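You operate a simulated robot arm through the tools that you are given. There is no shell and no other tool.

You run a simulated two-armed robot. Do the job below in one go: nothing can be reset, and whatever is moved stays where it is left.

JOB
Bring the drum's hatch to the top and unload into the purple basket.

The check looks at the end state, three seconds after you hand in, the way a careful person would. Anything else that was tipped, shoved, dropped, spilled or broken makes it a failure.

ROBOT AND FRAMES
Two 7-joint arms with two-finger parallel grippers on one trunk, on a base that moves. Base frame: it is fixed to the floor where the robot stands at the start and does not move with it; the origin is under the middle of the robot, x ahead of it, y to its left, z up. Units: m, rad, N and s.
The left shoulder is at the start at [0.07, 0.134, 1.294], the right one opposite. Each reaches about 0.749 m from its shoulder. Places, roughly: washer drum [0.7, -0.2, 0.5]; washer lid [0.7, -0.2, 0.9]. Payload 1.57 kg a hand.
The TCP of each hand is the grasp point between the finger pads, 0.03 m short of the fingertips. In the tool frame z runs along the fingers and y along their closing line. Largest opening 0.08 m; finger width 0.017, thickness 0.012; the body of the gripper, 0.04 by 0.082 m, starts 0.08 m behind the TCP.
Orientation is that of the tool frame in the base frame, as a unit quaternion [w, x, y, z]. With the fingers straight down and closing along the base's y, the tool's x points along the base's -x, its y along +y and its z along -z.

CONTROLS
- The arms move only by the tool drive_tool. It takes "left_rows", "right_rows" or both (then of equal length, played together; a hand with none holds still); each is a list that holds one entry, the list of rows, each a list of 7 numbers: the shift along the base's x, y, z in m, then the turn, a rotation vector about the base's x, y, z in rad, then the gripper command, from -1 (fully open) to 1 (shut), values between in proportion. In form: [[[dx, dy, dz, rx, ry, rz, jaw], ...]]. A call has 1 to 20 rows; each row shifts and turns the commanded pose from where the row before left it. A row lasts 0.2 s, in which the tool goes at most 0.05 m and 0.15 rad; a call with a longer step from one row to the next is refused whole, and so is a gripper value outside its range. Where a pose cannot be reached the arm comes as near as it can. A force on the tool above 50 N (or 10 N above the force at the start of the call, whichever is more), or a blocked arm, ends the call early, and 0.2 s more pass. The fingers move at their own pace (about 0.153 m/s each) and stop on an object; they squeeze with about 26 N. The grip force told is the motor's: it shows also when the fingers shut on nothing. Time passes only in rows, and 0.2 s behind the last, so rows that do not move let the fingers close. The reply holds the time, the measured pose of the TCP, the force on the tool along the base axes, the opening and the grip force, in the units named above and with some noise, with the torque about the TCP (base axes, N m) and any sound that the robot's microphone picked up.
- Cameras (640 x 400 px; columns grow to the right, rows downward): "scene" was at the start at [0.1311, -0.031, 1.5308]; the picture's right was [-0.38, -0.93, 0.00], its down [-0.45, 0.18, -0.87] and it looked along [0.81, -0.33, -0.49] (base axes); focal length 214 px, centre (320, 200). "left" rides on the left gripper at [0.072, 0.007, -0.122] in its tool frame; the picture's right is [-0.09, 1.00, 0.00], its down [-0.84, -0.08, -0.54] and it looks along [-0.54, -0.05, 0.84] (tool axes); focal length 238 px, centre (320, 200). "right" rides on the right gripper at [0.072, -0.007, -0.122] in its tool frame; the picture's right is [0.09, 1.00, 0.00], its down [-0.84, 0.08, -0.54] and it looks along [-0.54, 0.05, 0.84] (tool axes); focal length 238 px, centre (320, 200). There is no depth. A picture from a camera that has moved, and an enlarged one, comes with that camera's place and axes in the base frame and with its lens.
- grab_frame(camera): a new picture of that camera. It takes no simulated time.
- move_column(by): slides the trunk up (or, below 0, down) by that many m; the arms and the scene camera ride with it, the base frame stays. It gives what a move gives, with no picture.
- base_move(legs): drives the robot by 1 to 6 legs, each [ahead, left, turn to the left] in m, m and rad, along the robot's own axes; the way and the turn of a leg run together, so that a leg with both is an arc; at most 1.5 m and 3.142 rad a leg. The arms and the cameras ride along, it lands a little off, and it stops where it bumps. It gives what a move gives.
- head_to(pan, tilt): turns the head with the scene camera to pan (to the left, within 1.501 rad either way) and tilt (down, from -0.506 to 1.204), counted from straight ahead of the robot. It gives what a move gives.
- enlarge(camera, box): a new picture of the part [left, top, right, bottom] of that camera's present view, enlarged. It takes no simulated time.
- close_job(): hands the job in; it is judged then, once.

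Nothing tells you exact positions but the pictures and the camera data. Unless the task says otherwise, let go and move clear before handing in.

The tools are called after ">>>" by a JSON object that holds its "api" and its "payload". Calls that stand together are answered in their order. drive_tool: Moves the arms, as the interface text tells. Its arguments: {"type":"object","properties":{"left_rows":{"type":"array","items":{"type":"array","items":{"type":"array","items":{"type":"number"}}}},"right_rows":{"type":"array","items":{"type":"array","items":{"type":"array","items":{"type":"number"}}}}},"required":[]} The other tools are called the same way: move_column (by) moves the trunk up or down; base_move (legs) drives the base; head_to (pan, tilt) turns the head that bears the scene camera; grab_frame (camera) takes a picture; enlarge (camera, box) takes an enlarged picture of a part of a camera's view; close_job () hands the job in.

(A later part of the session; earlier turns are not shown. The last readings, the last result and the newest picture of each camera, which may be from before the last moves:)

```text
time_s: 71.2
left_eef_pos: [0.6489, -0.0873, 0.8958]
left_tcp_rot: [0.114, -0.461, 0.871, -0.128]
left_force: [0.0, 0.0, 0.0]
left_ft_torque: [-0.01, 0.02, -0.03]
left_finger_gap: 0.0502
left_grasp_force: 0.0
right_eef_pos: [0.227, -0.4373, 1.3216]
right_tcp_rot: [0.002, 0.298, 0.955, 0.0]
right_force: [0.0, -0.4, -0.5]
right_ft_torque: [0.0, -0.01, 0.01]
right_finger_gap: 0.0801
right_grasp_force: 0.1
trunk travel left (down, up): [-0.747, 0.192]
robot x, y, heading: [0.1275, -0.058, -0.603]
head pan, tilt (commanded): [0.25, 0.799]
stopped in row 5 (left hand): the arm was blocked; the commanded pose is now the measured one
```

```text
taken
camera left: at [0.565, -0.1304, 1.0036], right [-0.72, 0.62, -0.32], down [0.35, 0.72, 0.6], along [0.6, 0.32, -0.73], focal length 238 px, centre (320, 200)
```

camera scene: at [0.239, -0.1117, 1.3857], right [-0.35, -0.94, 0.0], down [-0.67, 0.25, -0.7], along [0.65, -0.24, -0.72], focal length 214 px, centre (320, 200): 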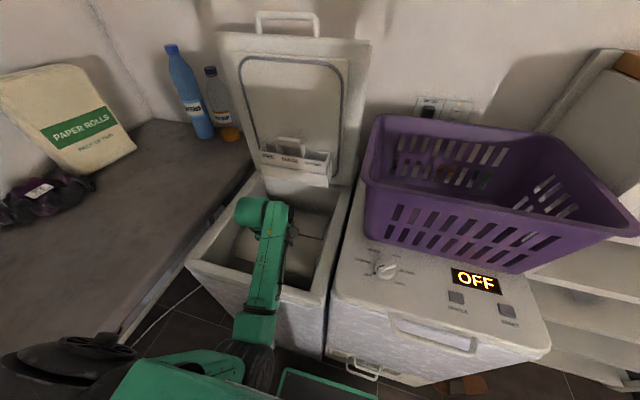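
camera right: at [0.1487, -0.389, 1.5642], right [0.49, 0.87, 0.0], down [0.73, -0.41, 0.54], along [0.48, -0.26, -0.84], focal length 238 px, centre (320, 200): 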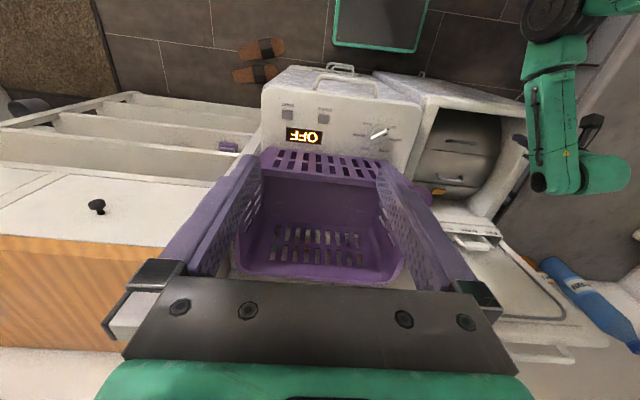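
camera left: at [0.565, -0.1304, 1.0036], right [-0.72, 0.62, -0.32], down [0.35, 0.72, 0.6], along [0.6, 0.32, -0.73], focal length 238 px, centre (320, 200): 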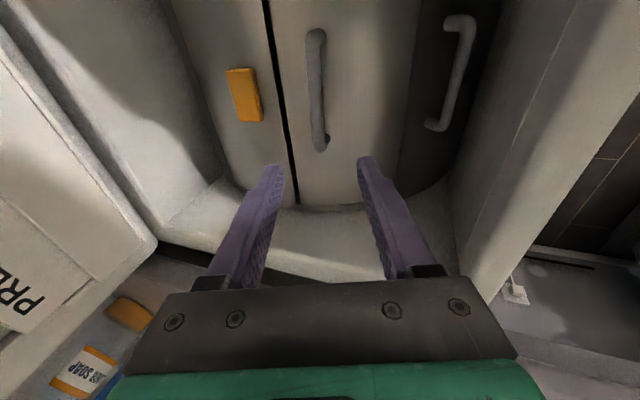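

The elbow met the trunk again and the pose re-synced. I'll back the base off a bit for elbow room, then raise the hand upright above the latch.

>>> {"api": "base_move", "payload": {"legs": [[-0.07, 0, 0]]}}

>>> {"api": "drive_tool", "payload": {"left_rows": [[[0.0165, -0.0114, 0.03, 0, 0, 0, 0.5], [0.0247, -0.017, 0.03, 0.02, 0.029, 0, 1], [0.0247, -0.017, 0.01, 0.02, 0.029, 0, 1], [0.0165, -0.0114, 0, 0.02, 0.029, 0, 1]]]}}

>>> {"api": "grab_frame", "payload": {"camera": "left"}}

>>> {"api": "grab_frame", "payload": {"camera": "scene"}}

```text
time_s: 72.2
left_eef_pos: [0.5933, -0.0496, 0.8954]
left_tcp_rot: [0.113, -0.462, 0.871, -0.126]
left_force: [0.6, -0.6, -0.6]
left_ft_torque: [0.0, 0.02, 0.01]
left_finger_gap: 0.0498
left_grasp_force: 0.1
right_eef_pos: [0.1753, -0.3997, 1.3198]
right_tcp_rot: [-0.001, 0.298, 0.955, 0.001]
right_force: [0.5, -1.2, -0.9]
right_ft_torque: [0.0, 0.03, -0.02]
right_finger_gap: 0.0799
right_grasp_force: 0.0
trunk travel left (down, up): [-0.747, 0.192]
robot x, y, heading: [0.0679, -0.0204, -0.603]
head pan, tilt (commanded): [0.25, 0.799]
```

```text
time_s: 73.2
left_eef_pos: [0.6747, -0.1057, 0.9636]
left_tcp_rot: [0.089, -0.463, 0.878, -0.08]
left_force: [0.5, -0.4, 0.2]
left_ft_torque: [0.03, -0.01, 0.05]
left_finger_gap: 0.0001
left_grasp_force: 21.3
right_eef_pos: [0.1723, -0.398, 1.3201]
right_tcp_rot: [0.0, 0.298, 0.955, 0.001]
right_force: [0.0, 0.6, -0.1]
right_ft_torque: [0.0, -0.01, -0.02]
right_finger_gap: 0.0799
right_grasp_force: 0.2
trunk travel left (down, up): [-0.747, 0.192]
robot x, y, heading: [0.0651, -0.0264, -0.602]
head pan, tilt (commanded): [0.25, 0.799]
```

```text
taken
camera left: at [0.6011, -0.1556, 1.0772], right [-0.74, 0.63, -0.21], down [0.4, 0.68, 0.61], along [0.53, 0.37, -0.76], focal length 238 px, centre (320, 200)
```

left: 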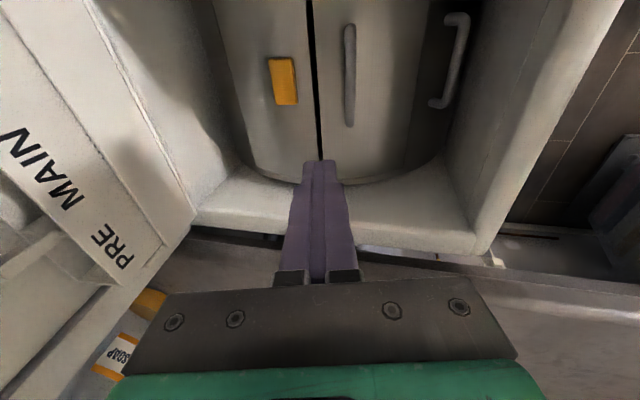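

```text
taken
camera scene: at [0.1824, -0.0757, 1.3854], right [-0.35, -0.94, 0.0], down [-0.67, 0.25, -0.7], along [0.65, -0.24, -0.72], focal length 214 px, centre (320, 200)
```

scene: 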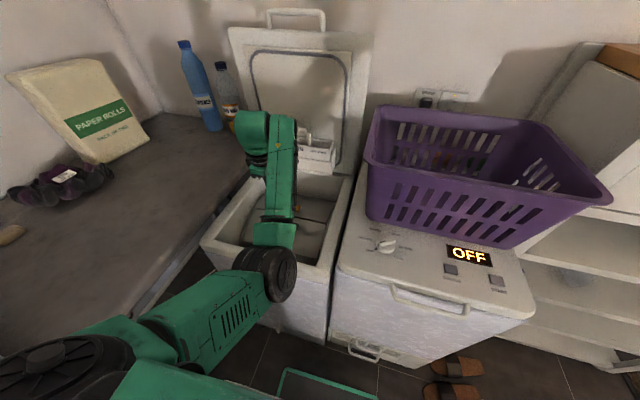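

The drum holds in this position with the latch at about f 0.687, s 0.263. I'll drive in 4 cm and set the closed fingertips above the latch.

>>> {"api": "base_move", "payload": {"legs": [[0.05, 0, 0]]}}

>>> {"api": "drive_tool", "payload": {"left_rows": [[[0.0, -0.0185, -0.02, 0.029, 0.116, 0, 1], [0.0, -0.0185, -0.03, 0.029, 0.116, 0, 1], [0, 0, -0.03, 0, 0, 0, 1], [0, 0, 0, 0, 0, 0, 1]]]}}

>>> {"api": "grab_frame", "payload": {"camera": "left"}}

```text
time_s: 74.1
left_eef_pos: [0.7113, -0.1303, 0.9688]
left_tcp_rot: [0.09, -0.462, 0.878, -0.083]
left_force: [0.1, 0.0, 0.1]
left_ft_torque: [-0.06, -0.05, 0.02]
left_finger_gap: 0.0001
left_grasp_force: 21.3
right_eef_pos: [0.2054, -0.4214, 1.3221]
right_tcp_rot: [0.005, 0.297, 0.955, -0.001]
right_force: [-0.3, -0.1, 0.8]
right_ft_torque: [-0.02, -0.05, 0.02]
right_finger_gap: 0.0799
right_grasp_force: 0.1
trunk travel left (down, up): [-0.747, 0.192]
robot x, y, heading: [0.1086, -0.0482, -0.608]
head pan, tilt (commanded): [0.25, 0.799]
```

```text
time_s: 75.1
left_eef_pos: [0.7155, -0.1708, 0.8852]
left_tcp_rot: [-0.001, -0.466, 0.885, -0.001]
left_force: [-0.3, -0.3, 0.1]
left_ft_torque: [-0.03, -0.01, 0.01]
left_finger_gap: 0.0004
left_grasp_force: 20.9
right_eef_pos: [0.2113, -0.4247, 1.3214]
right_tcp_rot: [0.002, 0.297, 0.955, 0.0]
right_force: [0.7, 0.7, 0.0]
right_ft_torque: [-0.04, -0.01, -0.03]
right_finger_gap: 0.0802
right_grasp_force: 0.0
trunk travel left (down, up): [-0.747, 0.192]
robot x, y, heading: [0.1085, -0.0525, -0.605]
head pan, tilt (commanded): [0.25, 0.799]
```

```text
taken
camera left: at [0.6677, -0.2267, 1.0085], right [-0.77, 0.64, 0.0], down [0.54, 0.65, 0.54], along [0.35, 0.41, -0.84], focal length 238 px, centre (320, 200)
```

left: 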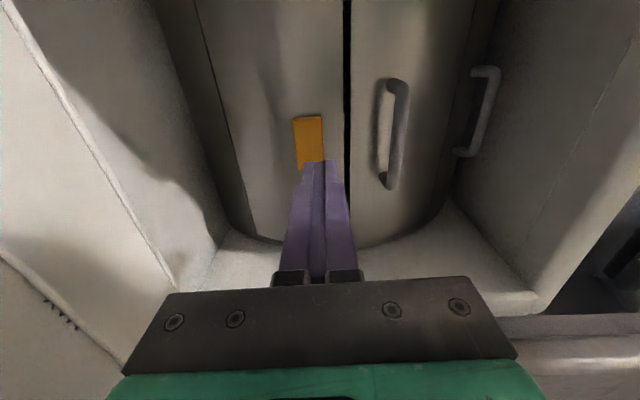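

>>> {"api": "drive_tool", "payload": {"left_rows": [[[0.005, -0.0069, -0.015, 0, 0, 0, 1], [0, 0, -0.015, 0, 0, 0, 1], [0, 0, -0.005, 0, 0, 0, 1], [0, 0, 0, 0, 0, 0, 1]]]}}

>>> {"api": "enlarge", "payload": {"camera": "left", "box": [200, 60, 440, 240]}}

```text
time_s: 76.1
left_eef_pos: [0.7196, -0.1765, 0.8508]
left_tcp_rot: [0.0, -0.466, 0.885, -0.001]
left_force: [-0.5, 0.7, -0.6]
left_ft_torque: [0.02, -0.02, 0.0]
left_finger_gap: 0.0
left_grasp_force: 21.5
right_eef_pos: [0.2129, -0.4252, 1.3214]
right_tcp_rot: [0.002, 0.297, 0.955, 0.001]
right_force: [0.2, 0.0, -0.4]
right_ft_torque: [0.02, 0.01, -0.03]
right_finger_gap: 0.0801
right_grasp_force: 0.1
trunk travel left (down, up): [-0.747, 0.192]
robot x, y, heading: [0.1108, -0.0494, -0.604]
head pan, tilt (commanded): [0.25, 0.799]
```

```text
2.22 times, centred on (320, 150) of left
camera zoom: at [0.673, -0.2337, 0.9728], right [-0.77, 0.64, 0.0], down [0.54, 0.65, 0.54], along [0.35, 0.42, -0.84], focal length 530 px, centre (320, 311)
```

zoom: 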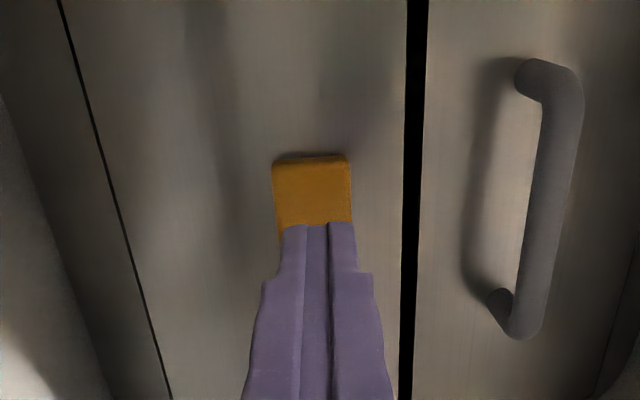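

There's another thin seam behind the latch, so I want to understand this panel before pressing. I'll raise the hand for a full view.

>>> {"api": "drive_tool", "payload": {"left_rows": [[[0, 0, 0.04, 0, 0, 0, 1], [0, 0, 0.04, 0, 0, 0, 1], [0, 0, 0.03, 0, 0, 0, 1]]]}}

>>> {"api": "grab_frame", "payload": {"camera": "left"}}

>>> {"api": "enlarge", "payload": {"camera": "left", "box": [200, 0, 480, 200]}}

>>> {"api": "enlarge", "payload": {"camera": "scene", "box": [200, 130, 370, 280]}}

```text
time_s: 76.9
left_eef_pos: [0.7199, -0.1775, 0.9612]
left_tcp_rot: [0.001, -0.466, 0.885, -0.001]
left_force: [0.8, 0.2, -0.4]
left_ft_torque: [0.01, 0.01, -0.02]
left_finger_gap: 0.0001
left_grasp_force: 21.3
right_eef_pos: [0.2117, -0.4265, 1.3208]
right_tcp_rot: [0.002, 0.298, 0.955, 0.001]
right_force: [-0.5, -0.1, 0.5]
right_ft_torque: [-0.01, 0.0, 0.0]
right_finger_gap: 0.0802
right_grasp_force: 0.1
trunk travel left (down, up): [-0.747, 0.192]
robot x, y, heading: [0.1096, -0.0505, -0.602]
head pan, tilt (commanded): [0.25, 0.799]
```

```text
taken
camera left: at [0.6725, -0.2338, 1.0843], right [-0.77, 0.64, 0.0], down [0.54, 0.65, 0.54], along [0.35, 0.41, -0.84], focal length 238 px, centre (320, 200)
```

left: 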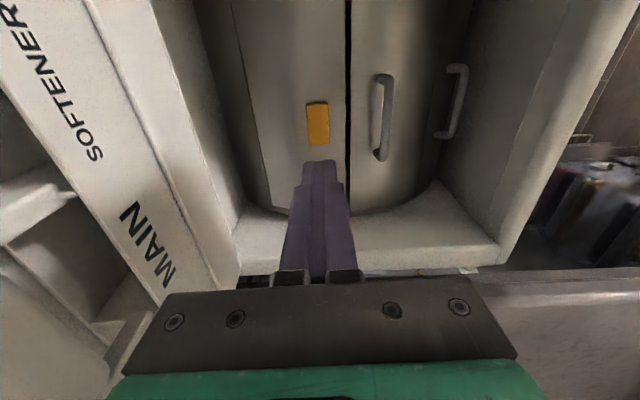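

```text
2.00 times, centred on (340, 100) of left
camera zoom: at [0.6725, -0.2338, 1.0843], right [-0.77, 0.64, 0.0], down [0.54, 0.65, 0.54], along [0.35, 0.41, -0.84], focal length 477 px, centre (280, 400)
```

zoom: 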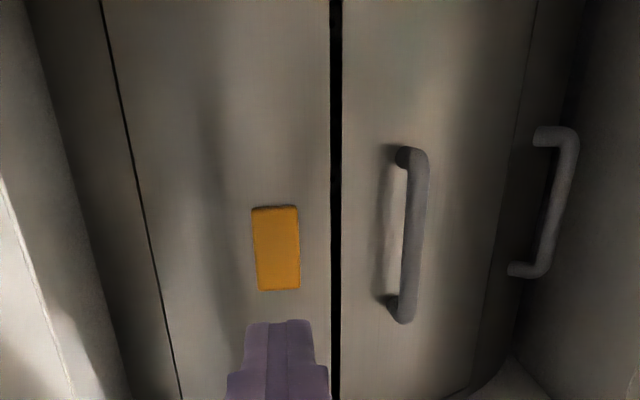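

```text
2.67 times, centred on (285, 205) of scene
camera zoom: at [0.2217, -0.103, 1.3856], right [-0.35, -0.94, 0.0], down [-0.67, 0.25, -0.7], along [0.65, -0.24, -0.72], focal length 572 px, centre (413, 187)
```

zoom: 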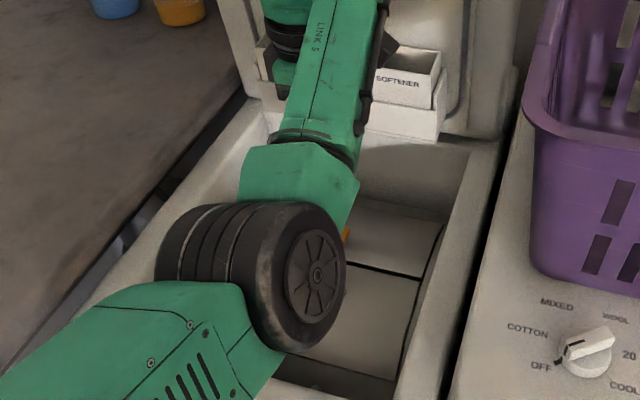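

It's a double-flap hatch: a front flap with the handle and a rear flap carrying the latch, meeting at the wide seam. That seam is now at the top, so the whole hatch is centred. I'll press the latch straight down.

>>> {"api": "drive_tool", "payload": {"left_rows": [[[0.001, -0.001, -0.04, 0, 0, 0, 1], [0, 0, -0.04, 0, 0, 0, 1], [0, 0, -0.03, 0, 0, 0, 1], [0, 0, -0.005, 0, 0, 0, 1], [0, 0, 0, 0, 0, 0, 1]]]}}

>>> {"api": "drive_tool", "payload": {"left_rows": [[[0, 0, -0.004, 0, 0, 0, 1], [0, 0, -0.004, 0, 0, 0, 1], [0, 0, -0.003, 0, 0, 0, 1], [0, 0, -0.003, 0, 0, 0, 1]]]}}

>>> {"api": "enlarge", "payload": {"camera": "left", "box": [200, 60, 440, 240]}}

```text
time_s: 78.1
left_eef_pos: [0.7214, -0.1788, 0.8459]
left_tcp_rot: [-0.001, -0.466, 0.885, -0.001]
left_force: [0.0, -1.0, 0.0]
left_ft_torque: [-0.03, 0.0, 0.0]
left_finger_gap: 0.0
left_grasp_force: 21.2
right_eef_pos: [0.2119, -0.4261, 1.3214]
right_tcp_rot: [0.001, 0.297, 0.955, 0.0]
right_force: [0.3, -0.1, 0.3]
right_ft_torque: [-0.02, 0.01, -0.02]
right_finger_gap: 0.0802
right_grasp_force: 0.0
trunk travel left (down, up): [-0.747, 0.192]
robot x, y, heading: [0.1102, -0.0503, -0.607]
head pan, tilt (commanded): [0.25, 0.799]
```

```text
time_s: 79.1
left_eef_pos: [0.7208, -0.1781, 0.8328]
left_tcp_rot: [0.0, -0.466, 0.885, -0.001]
left_force: [0.1, -0.2, 0.2]
left_ft_torque: [-0.04, 0.02, 0.0]
left_finger_gap: 0.0
left_grasp_force: 21.0
right_eef_pos: [0.2117, -0.4255, 1.3218]
right_tcp_rot: [0.002, 0.298, 0.955, 0.001]
right_force: [0.0, 0.0, -0.5]
right_ft_torque: [-0.02, 0.01, 0.01]
right_finger_gap: 0.0801
right_grasp_force: 0.1
trunk travel left (down, up): [-0.747, 0.192]
robot x, y, heading: [0.1076, -0.0499, -0.602]
head pan, tilt (commanded): [0.25, 0.799]
```

```text
2.22 times, centred on (320, 150) of left
camera zoom: at [0.6739, -0.2347, 0.9546], right [-0.77, 0.64, 0.0], down [0.54, 0.65, 0.54], along [0.35, 0.41, -0.84], focal length 530 px, centre (320, 311)
```

zoom: 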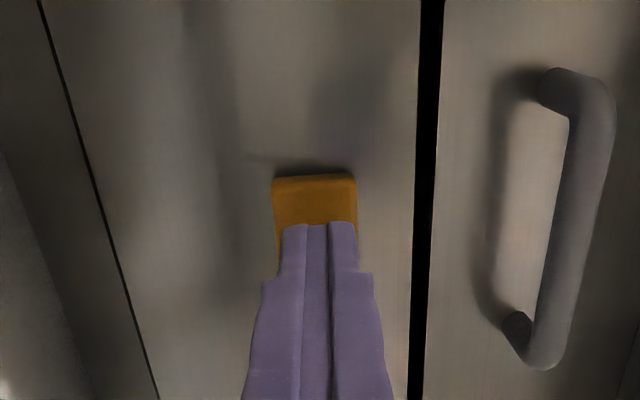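

No contact yet; I'll keep lowering in small steps and watch the force and any sound.

>>> {"api": "drive_tool", "payload": {"left_rows": [[[0, 0, -0.004, 0, 0, 0, 1], [0, 0, -0.003, 0, 0, 0, 1], [0, 0, 0, 0, 0, 0, 1]]]}}

>>> {"api": "drive_tool", "payload": {"left_rows": [[[0, 0, -0.003, 0, 0, 0, 1], [0, 0, -0.003, 0, 0, 0, 1], [0, 0, 0, 0, 0, 0, 1]]]}}

>>> {"api": "enlarge", "payload": {"camera": "left", "box": [200, 60, 440, 240]}}

```text
time_s: 79.9
left_eef_pos: [0.7214, -0.1798, 0.8249]
left_tcp_rot: [0.0, -0.466, 0.885, 0.0]
left_force: [0.4, 0.2, -0.7]
left_ft_torque: [0.0, -0.01, -0.02]
left_finger_gap: 0.0001
left_grasp_force: 20.9
right_eef_pos: [0.2108, -0.426, 1.3217]
right_tcp_rot: [0.001, 0.298, 0.955, 0.0]
right_force: [0.7, 0.2, 0.2]
right_ft_torque: [0.02, -0.03, 0.0]
right_finger_gap: 0.08
right_grasp_force: 0.1
trunk travel left (down, up): [-0.747, 0.192]
robot x, y, heading: [0.1058, -0.0529, -0.601]
head pan, tilt (commanded): [0.25, 0.799]
```

```text
time_s: 80.7
left_eef_pos: [0.7214, -0.1798, 0.8186]
left_tcp_rot: [0.001, -0.466, 0.885, -0.001]
left_force: [1.2, 0.4, 1.9]
left_ft_torque: [-0.01, -0.02, 0.0]
left_finger_gap: 0.0
left_grasp_force: 21.4
right_eef_pos: [0.211, -0.425, 1.322]
right_tcp_rot: [0.001, 0.297, 0.955, 0.001]
right_force: [0.3, 0.5, 0.0]
right_ft_torque: [-0.01, 0.0, 0.02]
right_finger_gap: 0.08
right_grasp_force: 0.0
trunk travel left (down, up): [-0.747, 0.192]
robot x, y, heading: [0.1091, -0.0487, -0.602]
head pan, tilt (commanded): [0.25, 0.799]
heard: click
```

```text
2.22 times, centred on (320, 150) of left
camera zoom: at [0.6736, -0.235, 0.9417], right [-0.77, 0.64, 0.0], down [0.54, 0.65, 0.54], along [0.35, 0.42, -0.84], focal length 530 px, centre (320, 311)
```

zoom: 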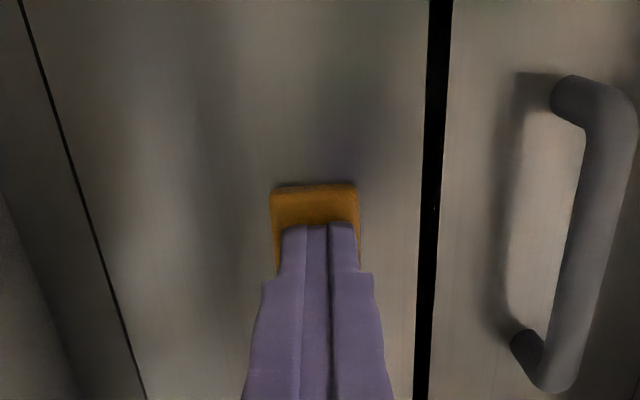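

A click: the latch has released with only 2 N. I'll lift off and see whether the flaps have changed.

>>> {"api": "drive_tool", "payload": {"left_rows": [[[0, 0, 0.02, 0, 0, 0, 1], [0, 0, 0.04, 0, 0, 0, 1], [0, 0, 0.04, 0, 0, 0, 1]]]}}

>>> {"api": "grab_frame", "payload": {"camera": "left"}}

>>> {"api": "enlarge", "payload": {"camera": "left", "box": [200, 0, 480, 200]}}

```text
time_s: 81.5
left_eef_pos: [0.7202, -0.1788, 0.9187]
left_tcp_rot: [0.0, -0.466, 0.885, -0.001]
left_force: [-0.1, 0.1, -0.3]
left_ft_torque: [0.0, -0.01, -0.01]
left_finger_gap: 0.0001
left_grasp_force: 21.4
right_eef_pos: [0.2103, -0.4253, 1.3205]
right_tcp_rot: [0.001, 0.298, 0.955, 0.001]
right_force: [-0.3, -0.3, 0.5]
right_ft_torque: [-0.02, -0.03, -0.01]
right_finger_gap: 0.0799
right_grasp_force: 0.0
trunk travel left (down, up): [-0.747, 0.192]
robot x, y, heading: [0.1082, -0.0519, -0.604]
head pan, tilt (commanded): [0.25, 0.799]
```

```text
taken
camera left: at [0.6732, -0.2347, 1.0425], right [-0.77, 0.64, 0.0], down [0.54, 0.65, 0.54], along [0.35, 0.42, -0.84], focal length 238 px, centre (320, 200)
```

left: 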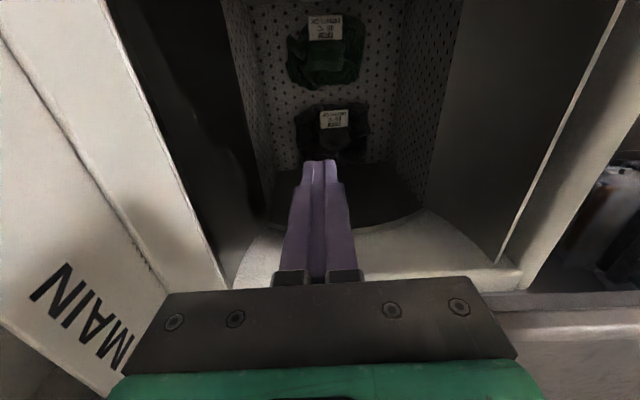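

```text
2.00 times, centred on (340, 100) of left
camera zoom: at [0.6732, -0.2347, 1.0425], right [-0.77, 0.64, 0.0], down [0.54, 0.65, 0.54], along [0.35, 0.42, -0.84], focal length 477 px, centre (280, 400)
```

zoom: 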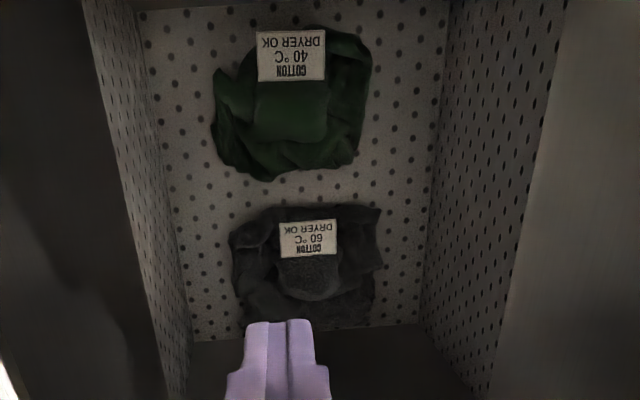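

Both flaps have sprung open and I can see garments inside: a green one and a dark grey one. I'll check from the scene camera how the flaps lie.

>>> {"api": "grab_frame", "payload": {"camera": "scene"}}

>>> {"api": "enlarge", "payload": {"camera": "scene", "box": [190, 130, 370, 290]}}

>>> {"api": "grab_frame", "payload": {"camera": "right"}}

>>> {"api": "enlarge", "payload": {"camera": "right", "box": [380, 80, 560, 260]}}

```text
taken
camera scene: at [0.2214, -0.1032, 1.3856], right [-0.35, -0.94, 0.0], down [-0.67, 0.25, -0.7], along [0.65, -0.24, -0.72], focal length 214 px, centre (320, 200)
```

scene: 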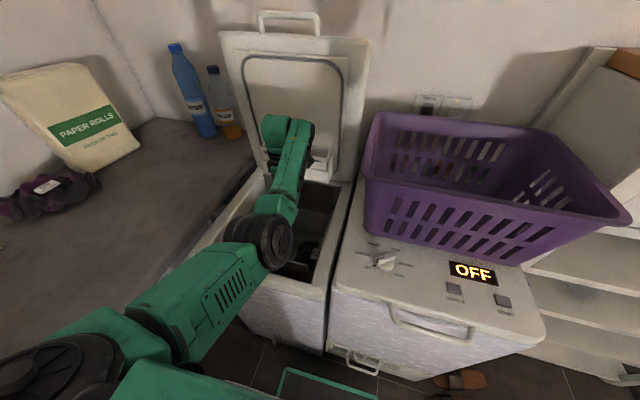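

```text
2.50 times, centred on (280, 210) of scene
camera zoom: at [0.2214, -0.1032, 1.3856], right [-0.35, -0.94, 0.0], down [-0.67, 0.25, -0.7], along [0.65, -0.24, -0.72], focal length 536 px, centre (420, 175)
```

zoom: 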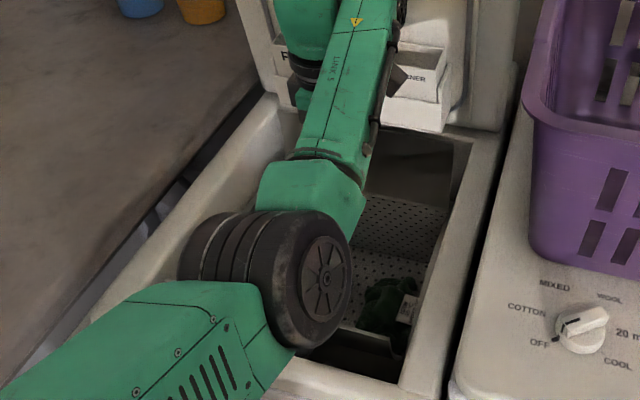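

```text
taken
camera right: at [0.1479, -0.3888, 1.4444], right [0.49, 0.87, 0.0], down [0.73, -0.41, 0.55], along [0.48, -0.27, -0.84], focal length 238 px, centre (320, 200)
```

right: 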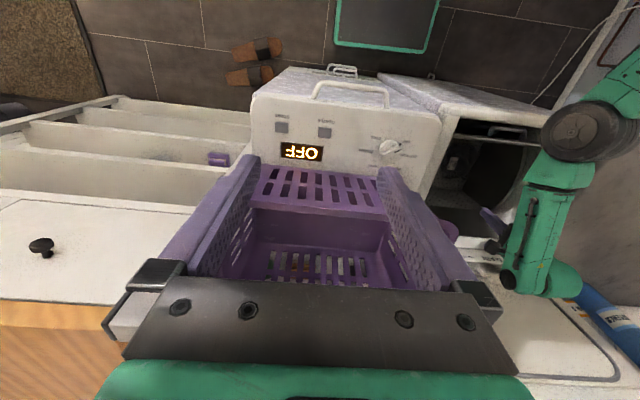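

```text
2.22 times, centred on (470, 170) of right
camera zoom: at [0.1479, -0.3888, 1.4444], right [0.49, 0.87, 0.0], down [0.73, -0.41, 0.55], along [0.48, -0.27, -0.84], focal length 530 px, centre (-13, 267)
```

zoom: 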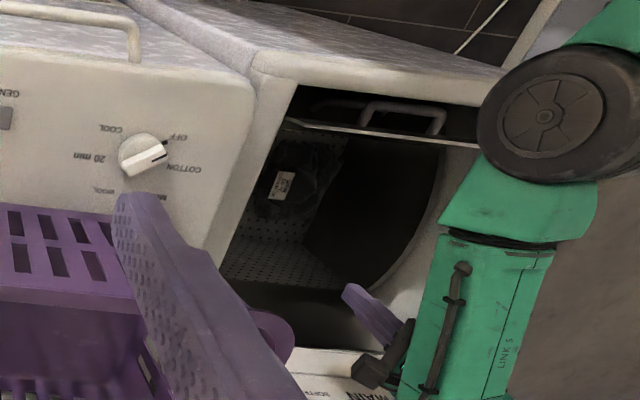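

The flaps stand open, the front one leaning forward with its edge at about z 0.885. The drum floor is near z 0.545, with the green garment at about (f 0.67, s 0.195) and the dark one at (f 0.675, s 0.335). I'll lift the hand and bring the base closer and a little left, so the forearm can clear the front flap.

>>> {"api": "drive_tool", "payload": {"left_rows": [[[-0.0247, 0.017, 0.03, 0, 0, 0, 1], [-0.0247, 0.017, 0.03, 0, 0, 0, 1]]]}}

>>> {"api": "base_move", "payload": {"legs": [[0.06, 0.06, 0]]}}

>>> {"api": "grab_frame", "payload": {"camera": "left"}}

>>> {"api": "grab_frame", "payload": {"camera": "scene"}}

```text
time_s: 82.1
left_eef_pos: [0.6746, -0.1461, 0.9766]
left_tcp_rot: [-0.001, -0.466, 0.885, -0.001]
left_force: [-0.2, -0.7, -0.2]
left_ft_torque: [0.01, -0.01, -0.03]
left_finger_gap: 0.0
left_grasp_force: 21.6
left hand out of reach, approached as far as the arm can: row 2
right_eef_pos: [0.2098, -0.4257, 1.322]
right_tcp_rot: [0.003, 0.299, 0.954, 0.001]
right_force: [0.7, -0.1, -0.8]
right_ft_torque: [0.03, -0.04, 0.0]
right_finger_gap: 0.0799
right_grasp_force: 0.0
trunk travel left (down, up): [-0.747, 0.192]
robot x, y, heading: [0.1063, -0.0479, -0.603]
head pan, tilt (commanded): [0.25, 0.799]
```

```text
time_s: 83.2
left_eef_pos: [0.7573, -0.1316, 0.9774]
left_tcp_rot: [0.001, -0.465, 0.885, -0.002]
left_force: [0.0, -0.2, -0.2]
left_ft_torque: [0.0, -0.02, 0.02]
left_finger_gap: 0.0001
left_grasp_force: 21.1
right_eef_pos: [0.2899, -0.4101, 1.3233]
right_tcp_rot: [0.003, 0.299, 0.954, 0.001]
right_force: [0.1, 0.3, 0.3]
right_ft_torque: [0.01, 0.01, -0.03]
right_finger_gap: 0.0799
right_grasp_force: 0.1
trunk travel left (down, up): [-0.747, 0.192]
robot x, y, heading: [0.1882, -0.0352, -0.608]
head pan, tilt (commanded): [0.25, 0.799]
```

```text
taken
camera left: at [0.7098, -0.1878, 1.1008], right [-0.77, 0.64, 0.0], down [0.54, 0.65, 0.54], along [0.35, 0.41, -0.84], focal length 238 px, centre (320, 200)
```

left: 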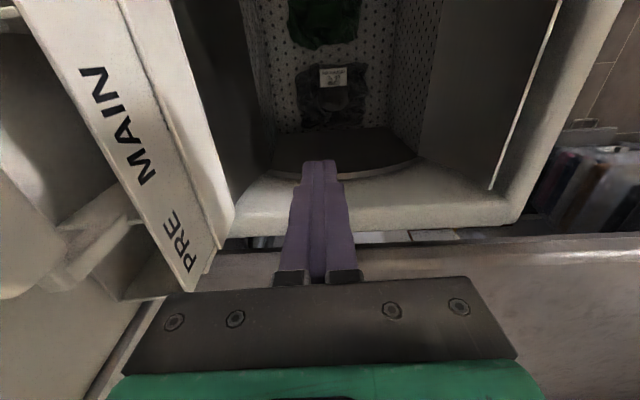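

```text
taken
camera scene: at [0.3012, -0.0886, 1.386], right [-0.35, -0.94, 0.0], down [-0.67, 0.25, -0.7], along [0.66, -0.24, -0.72], focal length 214 px, centre (320, 200)
```

scene: 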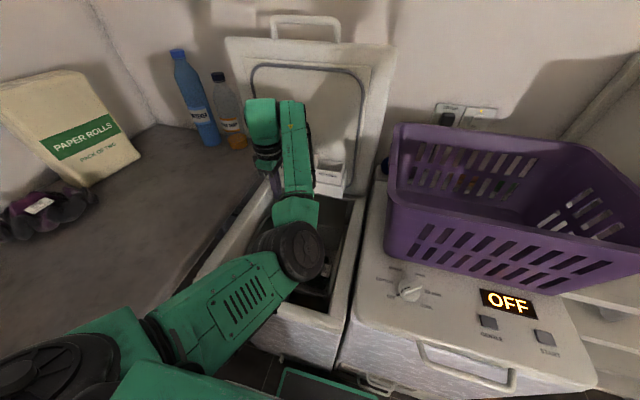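

The elbow hangs low over the front flap, which won't do once I reach down into the drum. Turning the hand further about the vertical swung the elbow up before, so I'll try that while still above the opening.

>>> {"api": "drive_tool", "payload": {"left_rows": [[[-0.0165, 0.0114, 0, 0, 0, 0.13, 1], [-0.0165, 0.0114, 0, 0, 0, 0.13, 1], [0, 0, 0, 0, 0, 0.13, 1], [0, 0, 0, 0, 0, 0.13, 1]]]}}

>>> {"api": "grab_frame", "payload": {"camera": "scene"}}

```text
time_s: 84.2
left_eef_pos: [0.7551, -0.1085, 0.9643]
left_tcp_rot: [0.001, -0.678, 0.735, -0.002]
left_force: [-0.5, -0.1, -0.1]
left_ft_torque: [0.03, -0.01, -0.01]
left_finger_gap: 0.0
left_grasp_force: 21.5
left hand out of reach, approached as far as the arm can: row 1, 2
right_eef_pos: [0.2939, -0.4122, 1.3216]
right_tcp_rot: [0.002, 0.298, 0.955, 0.001]
right_force: [-0.5, 0.5, 0.2]
right_ft_torque: [0.0, -0.02, 0.02]
right_finger_gap: 0.0801
right_grasp_force: 0.1
trunk travel left (down, up): [-0.747, 0.192]
robot x, y, heading: [0.1904, -0.036, -0.604]
head pan, tilt (commanded): [0.25, 0.799]
```

```text
taken
camera scene: at [0.3041, -0.0881, 1.3857], right [-0.35, -0.94, 0.0], down [-0.67, 0.25, -0.7], along [0.65, -0.24, -0.72], focal length 214 px, centre (320, 200)
```

scene: 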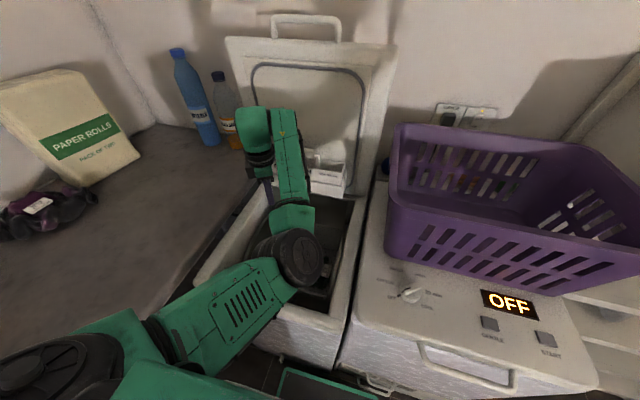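

I measured the front flap's edge again: about f 0.506, z 0.86, level with the rim, so a nearly straight arm sloping in steeply will clear it. I'll take a closer look at the garments to choose grasps.

>>> {"api": "grab_frame", "payload": {"camera": "left"}}

>>> {"api": "enlarge", "payload": {"camera": "left", "box": [230, 0, 470, 180]}}

```text
taken
camera left: at [0.7427, -0.1807, 1.0879], right [-0.99, 0.17, 0.0], down [0.14, 0.83, 0.54], along [0.1, 0.53, -0.84], focal length 238 px, centre (320, 200)
```

left: 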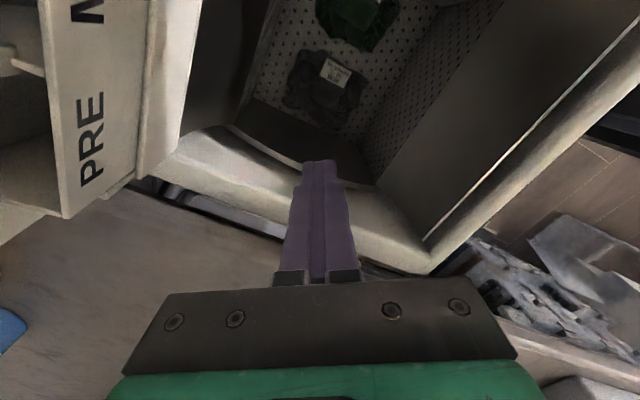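

```text
2.22 times, centred on (350, 90) of left
camera zoom: at [0.7427, -0.1807, 1.0879], right [-0.99, 0.17, 0.0], down [0.14, 0.83, 0.54], along [0.1, 0.53, -0.84], focal length 530 px, centre (253, 444)
```

zoom: 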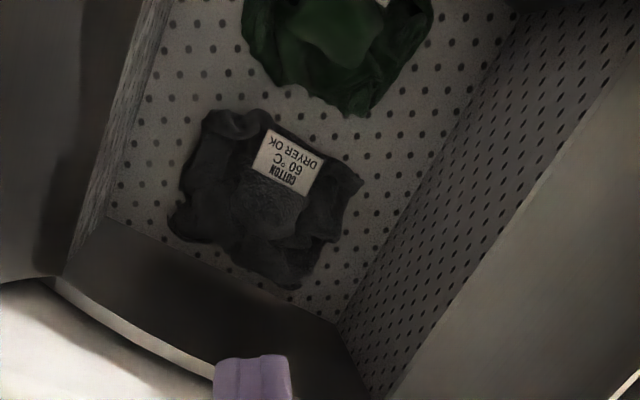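

Each garment has a central dome about 6–7 cm wide that I can grip. I'll raise the trunk so the low elbow clears everything, straighten the arm downward from there, and then use the trunk itself to lower the hand into the drum.

>>> {"api": "move_column", "payload": {"by": 0.19}}

>>> {"api": "drive_tool", "payload": {"left_rows": [[[0, 0, 0, 0, 0, -0.13, -1], [0, 0, 0, 0, 0, -0.13, -1], [0, 0, -0.02, 0, 0, -0.13, -1], [0, 0, -0.03, 0, 0, -0.13, -1]]]}}

>>> {"api": "grab_frame", "payload": {"camera": "scene"}}

>>> {"api": "grab_frame", "payload": {"camera": "left"}}

```text
time_s: 86.3
left_eef_pos: [0.7572, -0.108, 1.1538]
left_tcp_rot: [0.001, -0.677, 0.736, -0.001]
left_force: [-0.9, 0.4, -0.8]
left_ft_torque: [0.01, 0.03, 0.02]
left_finger_gap: 0.0
left_grasp_force: 21.1
right_eef_pos: [0.2943, -0.4101, 1.5115]
right_tcp_rot: [0.002, 0.298, 0.955, 0.0]
right_force: [-0.2, 0.9, -0.4]
right_ft_torque: [0.0, 0.02, 0.01]
right_finger_gap: 0.08
right_grasp_force: 0.1
trunk travel left (down, up): [-0.937, 0.003]
robot x, y, heading: [0.1899, -0.0318, -0.606]
head pan, tilt (commanded): [0.25, 0.799]
```

```text
time_s: 87.3
left_eef_pos: [0.7578, -0.1102, 1.1041]
left_tcp_rot: [0.0, -0.465, 0.886, -0.001]
left_force: [0.7, -0.1, 0.3]
left_ft_torque: [0.0, -0.06, -0.02]
left_finger_gap: 0.08
left_grasp_force: 0.1
right_eef_pos: [0.2944, -0.4108, 1.5117]
right_tcp_rot: [0.002, 0.298, 0.955, 0.001]
right_force: [0.1, 0.4, -1.6]
right_ft_torque: [-0.01, 0.02, 0.02]
right_finger_gap: 0.08
right_grasp_force: 0.1
trunk travel left (down, up): [-0.937, 0.003]
robot x, y, heading: [0.1879, -0.0292, -0.607]
head pan, tilt (commanded): [0.25, 0.799]
```

```text
taken
camera scene: at [0.3055, -0.0878, 1.5756], right [-0.35, -0.94, 0.0], down [-0.67, 0.25, -0.7], along [0.65, -0.24, -0.72], focal length 214 px, centre (320, 200)
```

scene: 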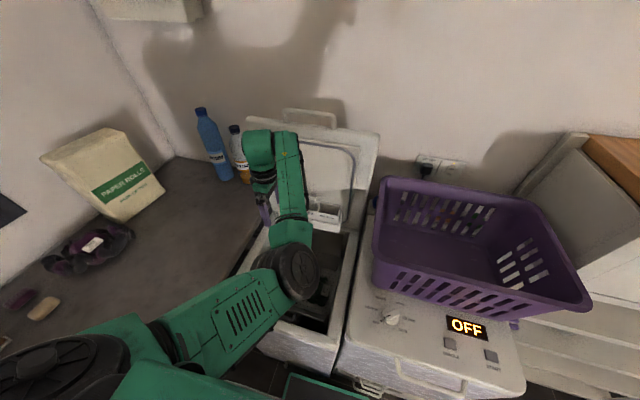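

```text
taken
camera left: at [0.7094, -0.1654, 1.2269], right [-0.77, 0.64, 0.0], down [0.54, 0.65, 0.54], along [0.35, 0.41, -0.84], focal length 238 px, centre (320, 200)
```

left: 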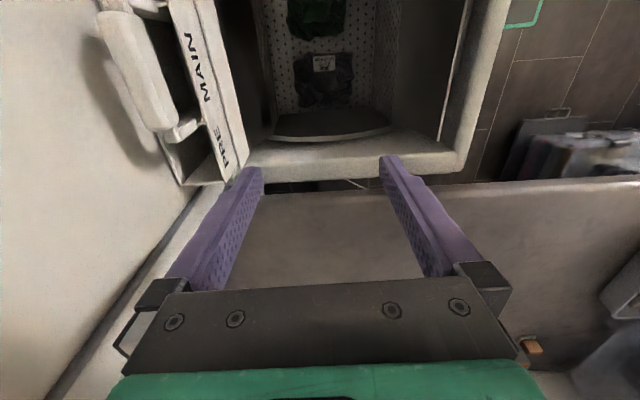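

>>> {"api": "enlarge", "payload": {"camera": "left", "box": [250, 0, 410, 120]}}

```text
3.33 times, centred on (330, 60) of left
camera zoom: at [0.7094, -0.1654, 1.2269], right [-0.77, 0.64, 0.0], down [0.54, 0.65, 0.54], along [0.35, 0.41, -0.84], focal length 794 px, centre (287, 667)
```

zoom: 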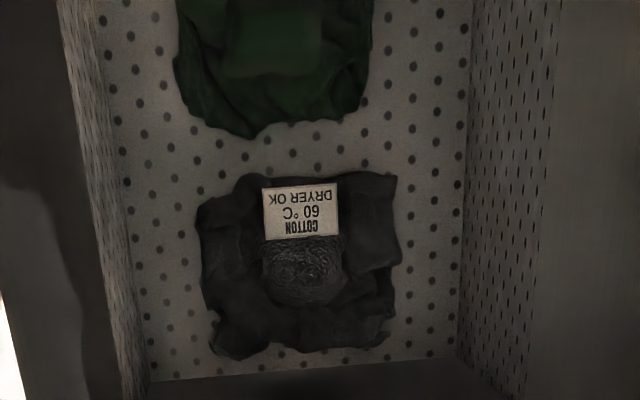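

The dark garment's dome is at f 0.672, s 0.337, top z about 0.62 on a floor near 0.565. I'll straighten the arm down over it first, fingers fully open, from the raised trunk.

>>> {"api": "drive_tool", "payload": {"left_rows": [[[-0.0022, 0.0011, -0.042, 0, 0, 0, -1], [-0.0022, 0.0011, -0.042, 0, 0, 0, -1], [-0.0022, 0.0011, -0.042, 0, 0, 0, -1], [-0.0022, 0.0011, -0.042, 0, 0, 0, -1], [-0.0022, 0.0011, -0.042, 0, 0, 0, -1], [-0.0022, 0.0011, -0.03, 0, 0, 0, -1]]]}}

>>> {"api": "grab_frame", "payload": {"camera": "scene"}}

>>> {"api": "grab_frame", "payload": {"camera": "left"}}

```text
time_s: 88.7
left_eef_pos: [0.7429, -0.1023, 0.8638]
left_tcp_rot: [-0.001, -0.466, 0.885, -0.002]
left_force: [-0.3, -0.5, -0.1]
left_ft_torque: [-0.01, 0.02, 0.01]
left_finger_gap: 0.0803
left_grasp_force: 0.1
right_eef_pos: [0.2954, -0.4107, 1.5117]
right_tcp_rot: [0.002, 0.298, 0.955, 0.0]
right_force: [-0.3, 0.1, -0.5]
right_ft_torque: [-0.01, 0.0, 0.0]
right_finger_gap: 0.0797
right_grasp_force: 0.0
trunk travel left (down, up): [-0.937, 0.003]
robot x, y, heading: [0.1922, -0.0339, -0.606]
head pan, tilt (commanded): [0.25, 0.799]
```

```text
taken
camera scene: at [0.3056, -0.0877, 1.5756], right [-0.35, -0.94, 0.0], down [-0.67, 0.25, -0.7], along [0.65, -0.24, -0.72], focal length 214 px, centre (320, 200)
```

scene: 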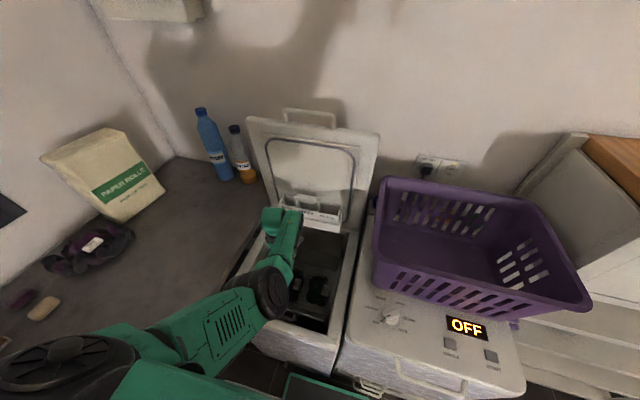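

```text
taken
camera left: at [0.6961, -0.1585, 0.9861], right [-0.77, 0.64, 0.0], down [0.54, 0.65, 0.54], along [0.35, 0.41, -0.84], focal length 238 px, centre (320, 200)
```

left: 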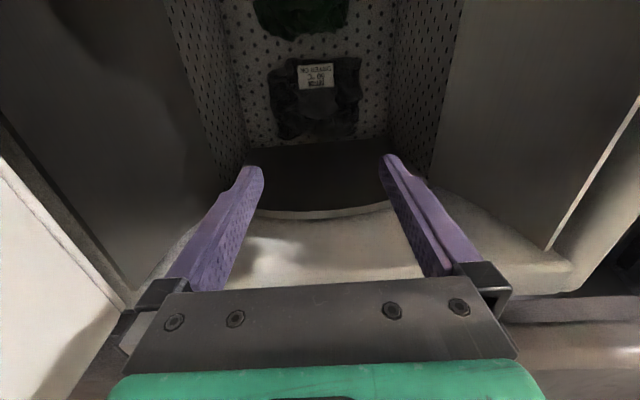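

The arm now slopes down steeply with the elbow well clear. I'll lower the trunk in stages to take the hand into the drum.

>>> {"api": "move_column", "payload": {"by": -0.15}}

>>> {"api": "grab_frame", "payload": {"camera": "left"}}

>>> {"api": "grab_frame", "payload": {"camera": "scene"}}

```text
time_s: 90.4
left_eef_pos: [0.7432, -0.1029, 0.7136]
left_tcp_rot: [0.001, -0.465, 0.885, 0.0]
left_force: [0.3, -1.1, -0.4]
left_ft_torque: [0.01, -0.01, 0.0]
left_finger_gap: 0.0802
left_grasp_force: 0.0
right_eef_pos: [0.2945, -0.41, 1.3608]
right_tcp_rot: [0.002, 0.299, 0.954, 0.0]
right_force: [0.1, -1.2, -0.1]
right_ft_torque: [0.0, -0.01, -0.02]
right_finger_gap: 0.08
right_grasp_force: 0.1
trunk travel left (down, up): [-0.787, 0.153]
robot x, y, heading: [0.193, -0.0315, -0.601]
head pan, tilt (commanded): [0.25, 0.799]
```

```text
taken
camera left: at [0.6958, -0.1587, 0.8369], right [-0.77, 0.64, 0.0], down [0.54, 0.65, 0.54], along [0.35, 0.41, -0.84], focal length 238 px, centre (320, 200)
```

left: 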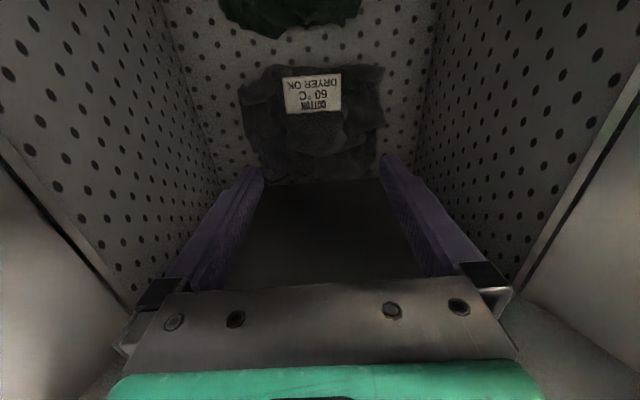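

```text
taken
camera scene: at [0.3048, -0.0879, 1.4257], right [-0.35, -0.94, 0.0], down [-0.67, 0.25, -0.7], along [0.65, -0.24, -0.72], focal length 214 px, centre (320, 200)
```

scene: 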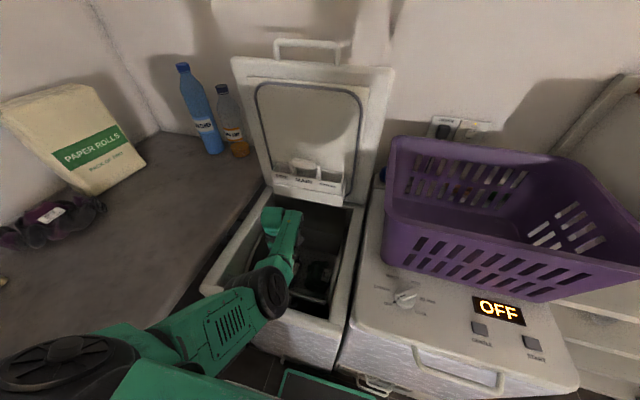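

The elbow is above the front rim, so I'll straighten the arm slightly more before the last stage to keep it clear.

>>> {"api": "drive_tool", "payload": {"left_rows": [[[0.001, -0.001, -0.012, 0, 0, 0, -1], [0, 0, -0.01, 0, 0, 0, -1], [0, 0, 0, 0, 0, 0, -1]]]}}

>>> {"api": "move_column", "payload": {"by": -0.05}}

>>> {"api": "grab_frame", "payload": {"camera": "left"}}

>>> {"api": "grab_frame", "payload": {"camera": "scene"}}

```text
time_s: 91.2
left_eef_pos: [0.745, -0.1035, 0.6925]
left_tcp_rot: [0.001, -0.465, 0.885, -0.002]
left_force: [0.3, 0.1, -0.8]
left_ft_torque: [0.01, -0.02, 0.01]
left_finger_gap: 0.08
left_grasp_force: 0.0
right_eef_pos: [0.295, -0.4105, 1.3619]
right_tcp_rot: [0.002, 0.298, 0.955, 0.001]
right_force: [-1.1, 0.2, 0.2]
right_ft_torque: [0.01, 0.0, 0.01]
right_finger_gap: 0.0802
right_grasp_force: 0.1
trunk travel left (down, up): [-0.787, 0.153]
robot x, y, heading: [0.1898, -0.0342, -0.608]
head pan, tilt (commanded): [0.25, 0.799]
```

```text
time_s: 92.2
left_eef_pos: [0.7455, -0.1039, 0.6458]
left_tcp_rot: [0.005, -0.466, 0.885, -0.005]
left_force: [0.7, -1.7, 34.1]
left_ft_torque: [-1.01, -1.36, 0.14]
left_finger_gap: 0.0799
left_grasp_force: 0.1
right_eef_pos: [0.2877, -0.4102, 1.313]
right_tcp_rot: [0.004, 0.298, 0.954, 0.001]
right_force: [0.4, 0.5, -0.1]
right_ft_torque: [-0.03, -0.01, -0.04]
right_finger_gap: 0.0802
right_grasp_force: 0.1
trunk travel left (down, up): [-0.737, 0.203]
robot x, y, heading: [0.1906, -0.0367, -0.6]
head pan, tilt (commanded): [0.25, 0.799]
heard: click
```

```text
taken
camera left: at [0.6963, -0.1602, 0.7694], right [-0.77, 0.64, -0.01], down [0.53, 0.65, 0.55], along [0.36, 0.41, -0.84], focal length 238 px, centre (320, 200)
```

left: 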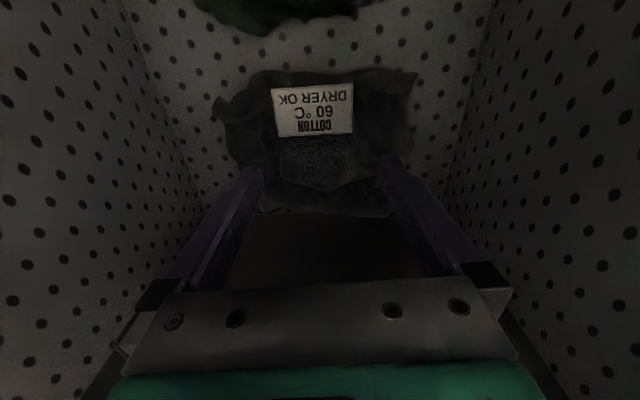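

```text
taken
camera scene: at [0.2995, -0.0872, 1.3766], right [-0.35, -0.94, 0.0], down [-0.67, 0.25, -0.7], along [0.66, -0.24, -0.71], focal length 214 px, centre (320, 200)
```

scene: 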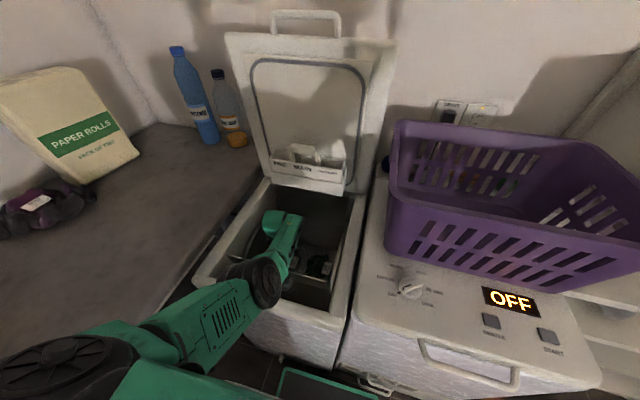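

The rear fingertip landed on the outer folds of the garment. I'll lift slightly, narrow the opening to about 6.4 cm so the fingers fit round the dome itself, and go down again gently.

>>> {"api": "drive_tool", "payload": {"left_rows": [[[-0.001, -0.006, 0.02, 0, 0, 0, -0.7], [0, 0, 0.005, 0, 0, 0, -0.6], [0, 0, 0, 0, 0, 0, -0.6]]]}}

>>> {"api": "enlarge", "payload": {"camera": "left", "box": [190, 40, 450, 240]}}

```text
time_s: 93.0
left_eef_pos: [0.7439, -0.1089, 0.6665]
left_tcp_rot: [0.0, -0.465, 0.885, -0.001]
left_force: [-1.2, 0.5, 0.6]
left_ft_torque: [0.04, 0.08, -0.02]
left_finger_gap: 0.0648
left_grasp_force: 0.3
right_eef_pos: [0.2939, -0.411, 1.3121]
right_tcp_rot: [0.002, 0.298, 0.955, 0.0]
right_force: [1.3, -0.9, -0.2]
right_ft_torque: [0.02, 0.01, 0.02]
right_finger_gap: 0.0797
right_grasp_force: 0.0
trunk travel left (down, up): [-0.737, 0.203]
robot x, y, heading: [0.1893, -0.0324, -0.608]
head pan, tilt (commanded): [0.25, 0.799]
```

```text
2.00 times, centred on (320, 140) of left
camera zoom: at [0.6959, -0.1653, 0.7896], right [-0.77, 0.64, 0.0], down [0.54, 0.65, 0.54], along [0.35, 0.42, -0.84], focal length 477 px, centre (320, 320)
```

zoom: 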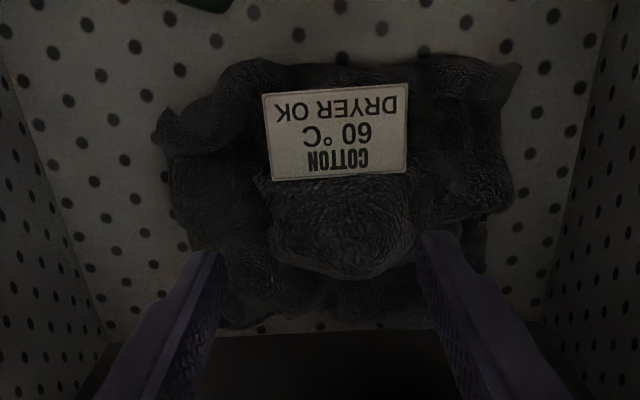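

>>> {"api": "drive_tool", "payload": {"left_rows": [[[-0.0077, -0.0007, 0, 0, 0, 0, -0.6], [0, 0, 0, 0, 0, 0, -0.6]]]}}

>>> {"api": "move_column", "payload": {"by": -0.03}}

>>> {"api": "enlarge", "payload": {"camera": "left", "box": [190, 40, 450, 240]}}

```text
time_s: 93.5
left_eef_pos: [0.7363, -0.1098, 0.6682]
left_tcp_rot: [0.001, -0.466, 0.885, -0.001]
left_force: [0.0, 0.2, 0.1]
left_ft_torque: [0.01, 0.0, -0.04]
left_finger_gap: 0.0641
left_grasp_force: 0.0
right_eef_pos: [0.2941, -0.4112, 1.3114]
right_tcp_rot: [0.002, 0.298, 0.955, 0.0]
right_force: [-1.0, -1.0, 1.1]
right_ft_torque: [0.01, -0.02, 0.0]
right_finger_gap: 0.0801
right_grasp_force: 0.0
trunk travel left (down, up): [-0.737, 0.203]
robot x, y, heading: [0.1896, -0.034, -0.606]
head pan, tilt (commanded): [0.25, 0.799]
```

```text
time_s: 94.3
left_eef_pos: [0.7355, -0.1096, 0.648]
left_tcp_rot: [0.01, -0.466, 0.884, -0.009]
left_force: [0.1, 5.6, 45.8]
left_ft_torque: [-1.15, -1.5, 0.19]
left_finger_gap: 0.0628
left_grasp_force: 0.0
right_eef_pos: [0.2834, -0.4084, 1.2846]
right_tcp_rot: [0.007, 0.299, 0.954, 0.001]
right_force: [0.7, -0.1, -0.2]
right_ft_torque: [-0.02, 0.02, -0.04]
right_finger_gap: 0.0798
right_grasp_force: 0.1
trunk travel left (down, up): [-0.707, 0.233]
robot x, y, heading: [0.191, -0.0328, -0.602]
head pan, tilt (commanded): [0.25, 0.799]
```

```text
2.00 times, centred on (320, 140) of left
camera zoom: at [0.6865, -0.1661, 0.7696], right [-0.77, 0.64, -0.02], down [0.52, 0.65, 0.55], along [0.37, 0.41, -0.83], focal length 477 px, centre (320, 320)
```

zoom: 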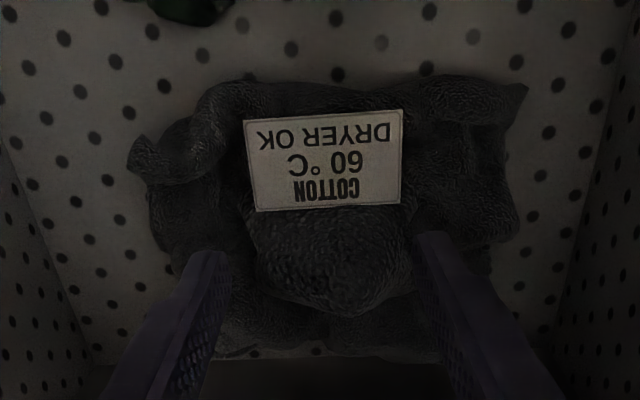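

The rear fingertip again rests on a fold at z 0.618, but the dome now lies between the fingers. I'll ease off the pressure and close to see if it takes hold.

>>> {"api": "drive_tool", "payload": {"left_rows": [[[0, 0, 0.014, 0, 0, 0, -0.6], [0, 0, 0, 0, 0, 0, 0], [0, 0, 0, 0, 0, 0, 1], [0, 0, 0, 0, 0, 0, 1], [0, 0, 0, 0, 0, 0, 1]]]}}

>>> {"api": "enlarge", "payload": {"camera": "left", "box": [190, 40, 450, 240]}}

```text
time_s: 95.5
left_eef_pos: [0.7362, -0.1102, 0.6495]
left_tcp_rot: [0.0, -0.466, 0.885, -0.001]
left_force: [-0.2, 0.1, 0.1]
left_ft_torque: [0.03, 0.04, 0.0]
left_finger_gap: 0.0479
left_grasp_force: 25.7
right_eef_pos: [0.2938, -0.411, 1.2824]
right_tcp_rot: [0.002, 0.297, 0.955, -0.001]
right_force: [0.2, 0.3, -0.3]
right_ft_torque: [0.01, -0.02, 0.04]
right_finger_gap: 0.08
right_grasp_force: 0.0
trunk travel left (down, up): [-0.707, 0.233]
robot x, y, heading: [0.1922, -0.032, -0.605]
head pan, tilt (commanded): [0.25, 0.799]
```

```text
2.00 times, centred on (320, 140) of left
camera zoom: at [0.6891, -0.1659, 0.7733], right [-0.77, 0.64, 0.0], down [0.54, 0.65, 0.54], along [0.35, 0.42, -0.84], focal length 477 px, centre (320, 320)
```

zoom: 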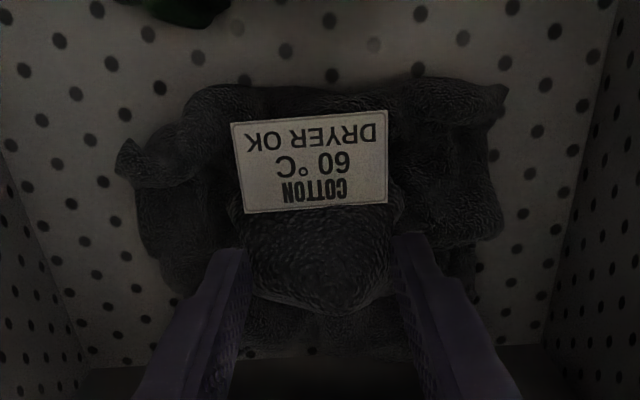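

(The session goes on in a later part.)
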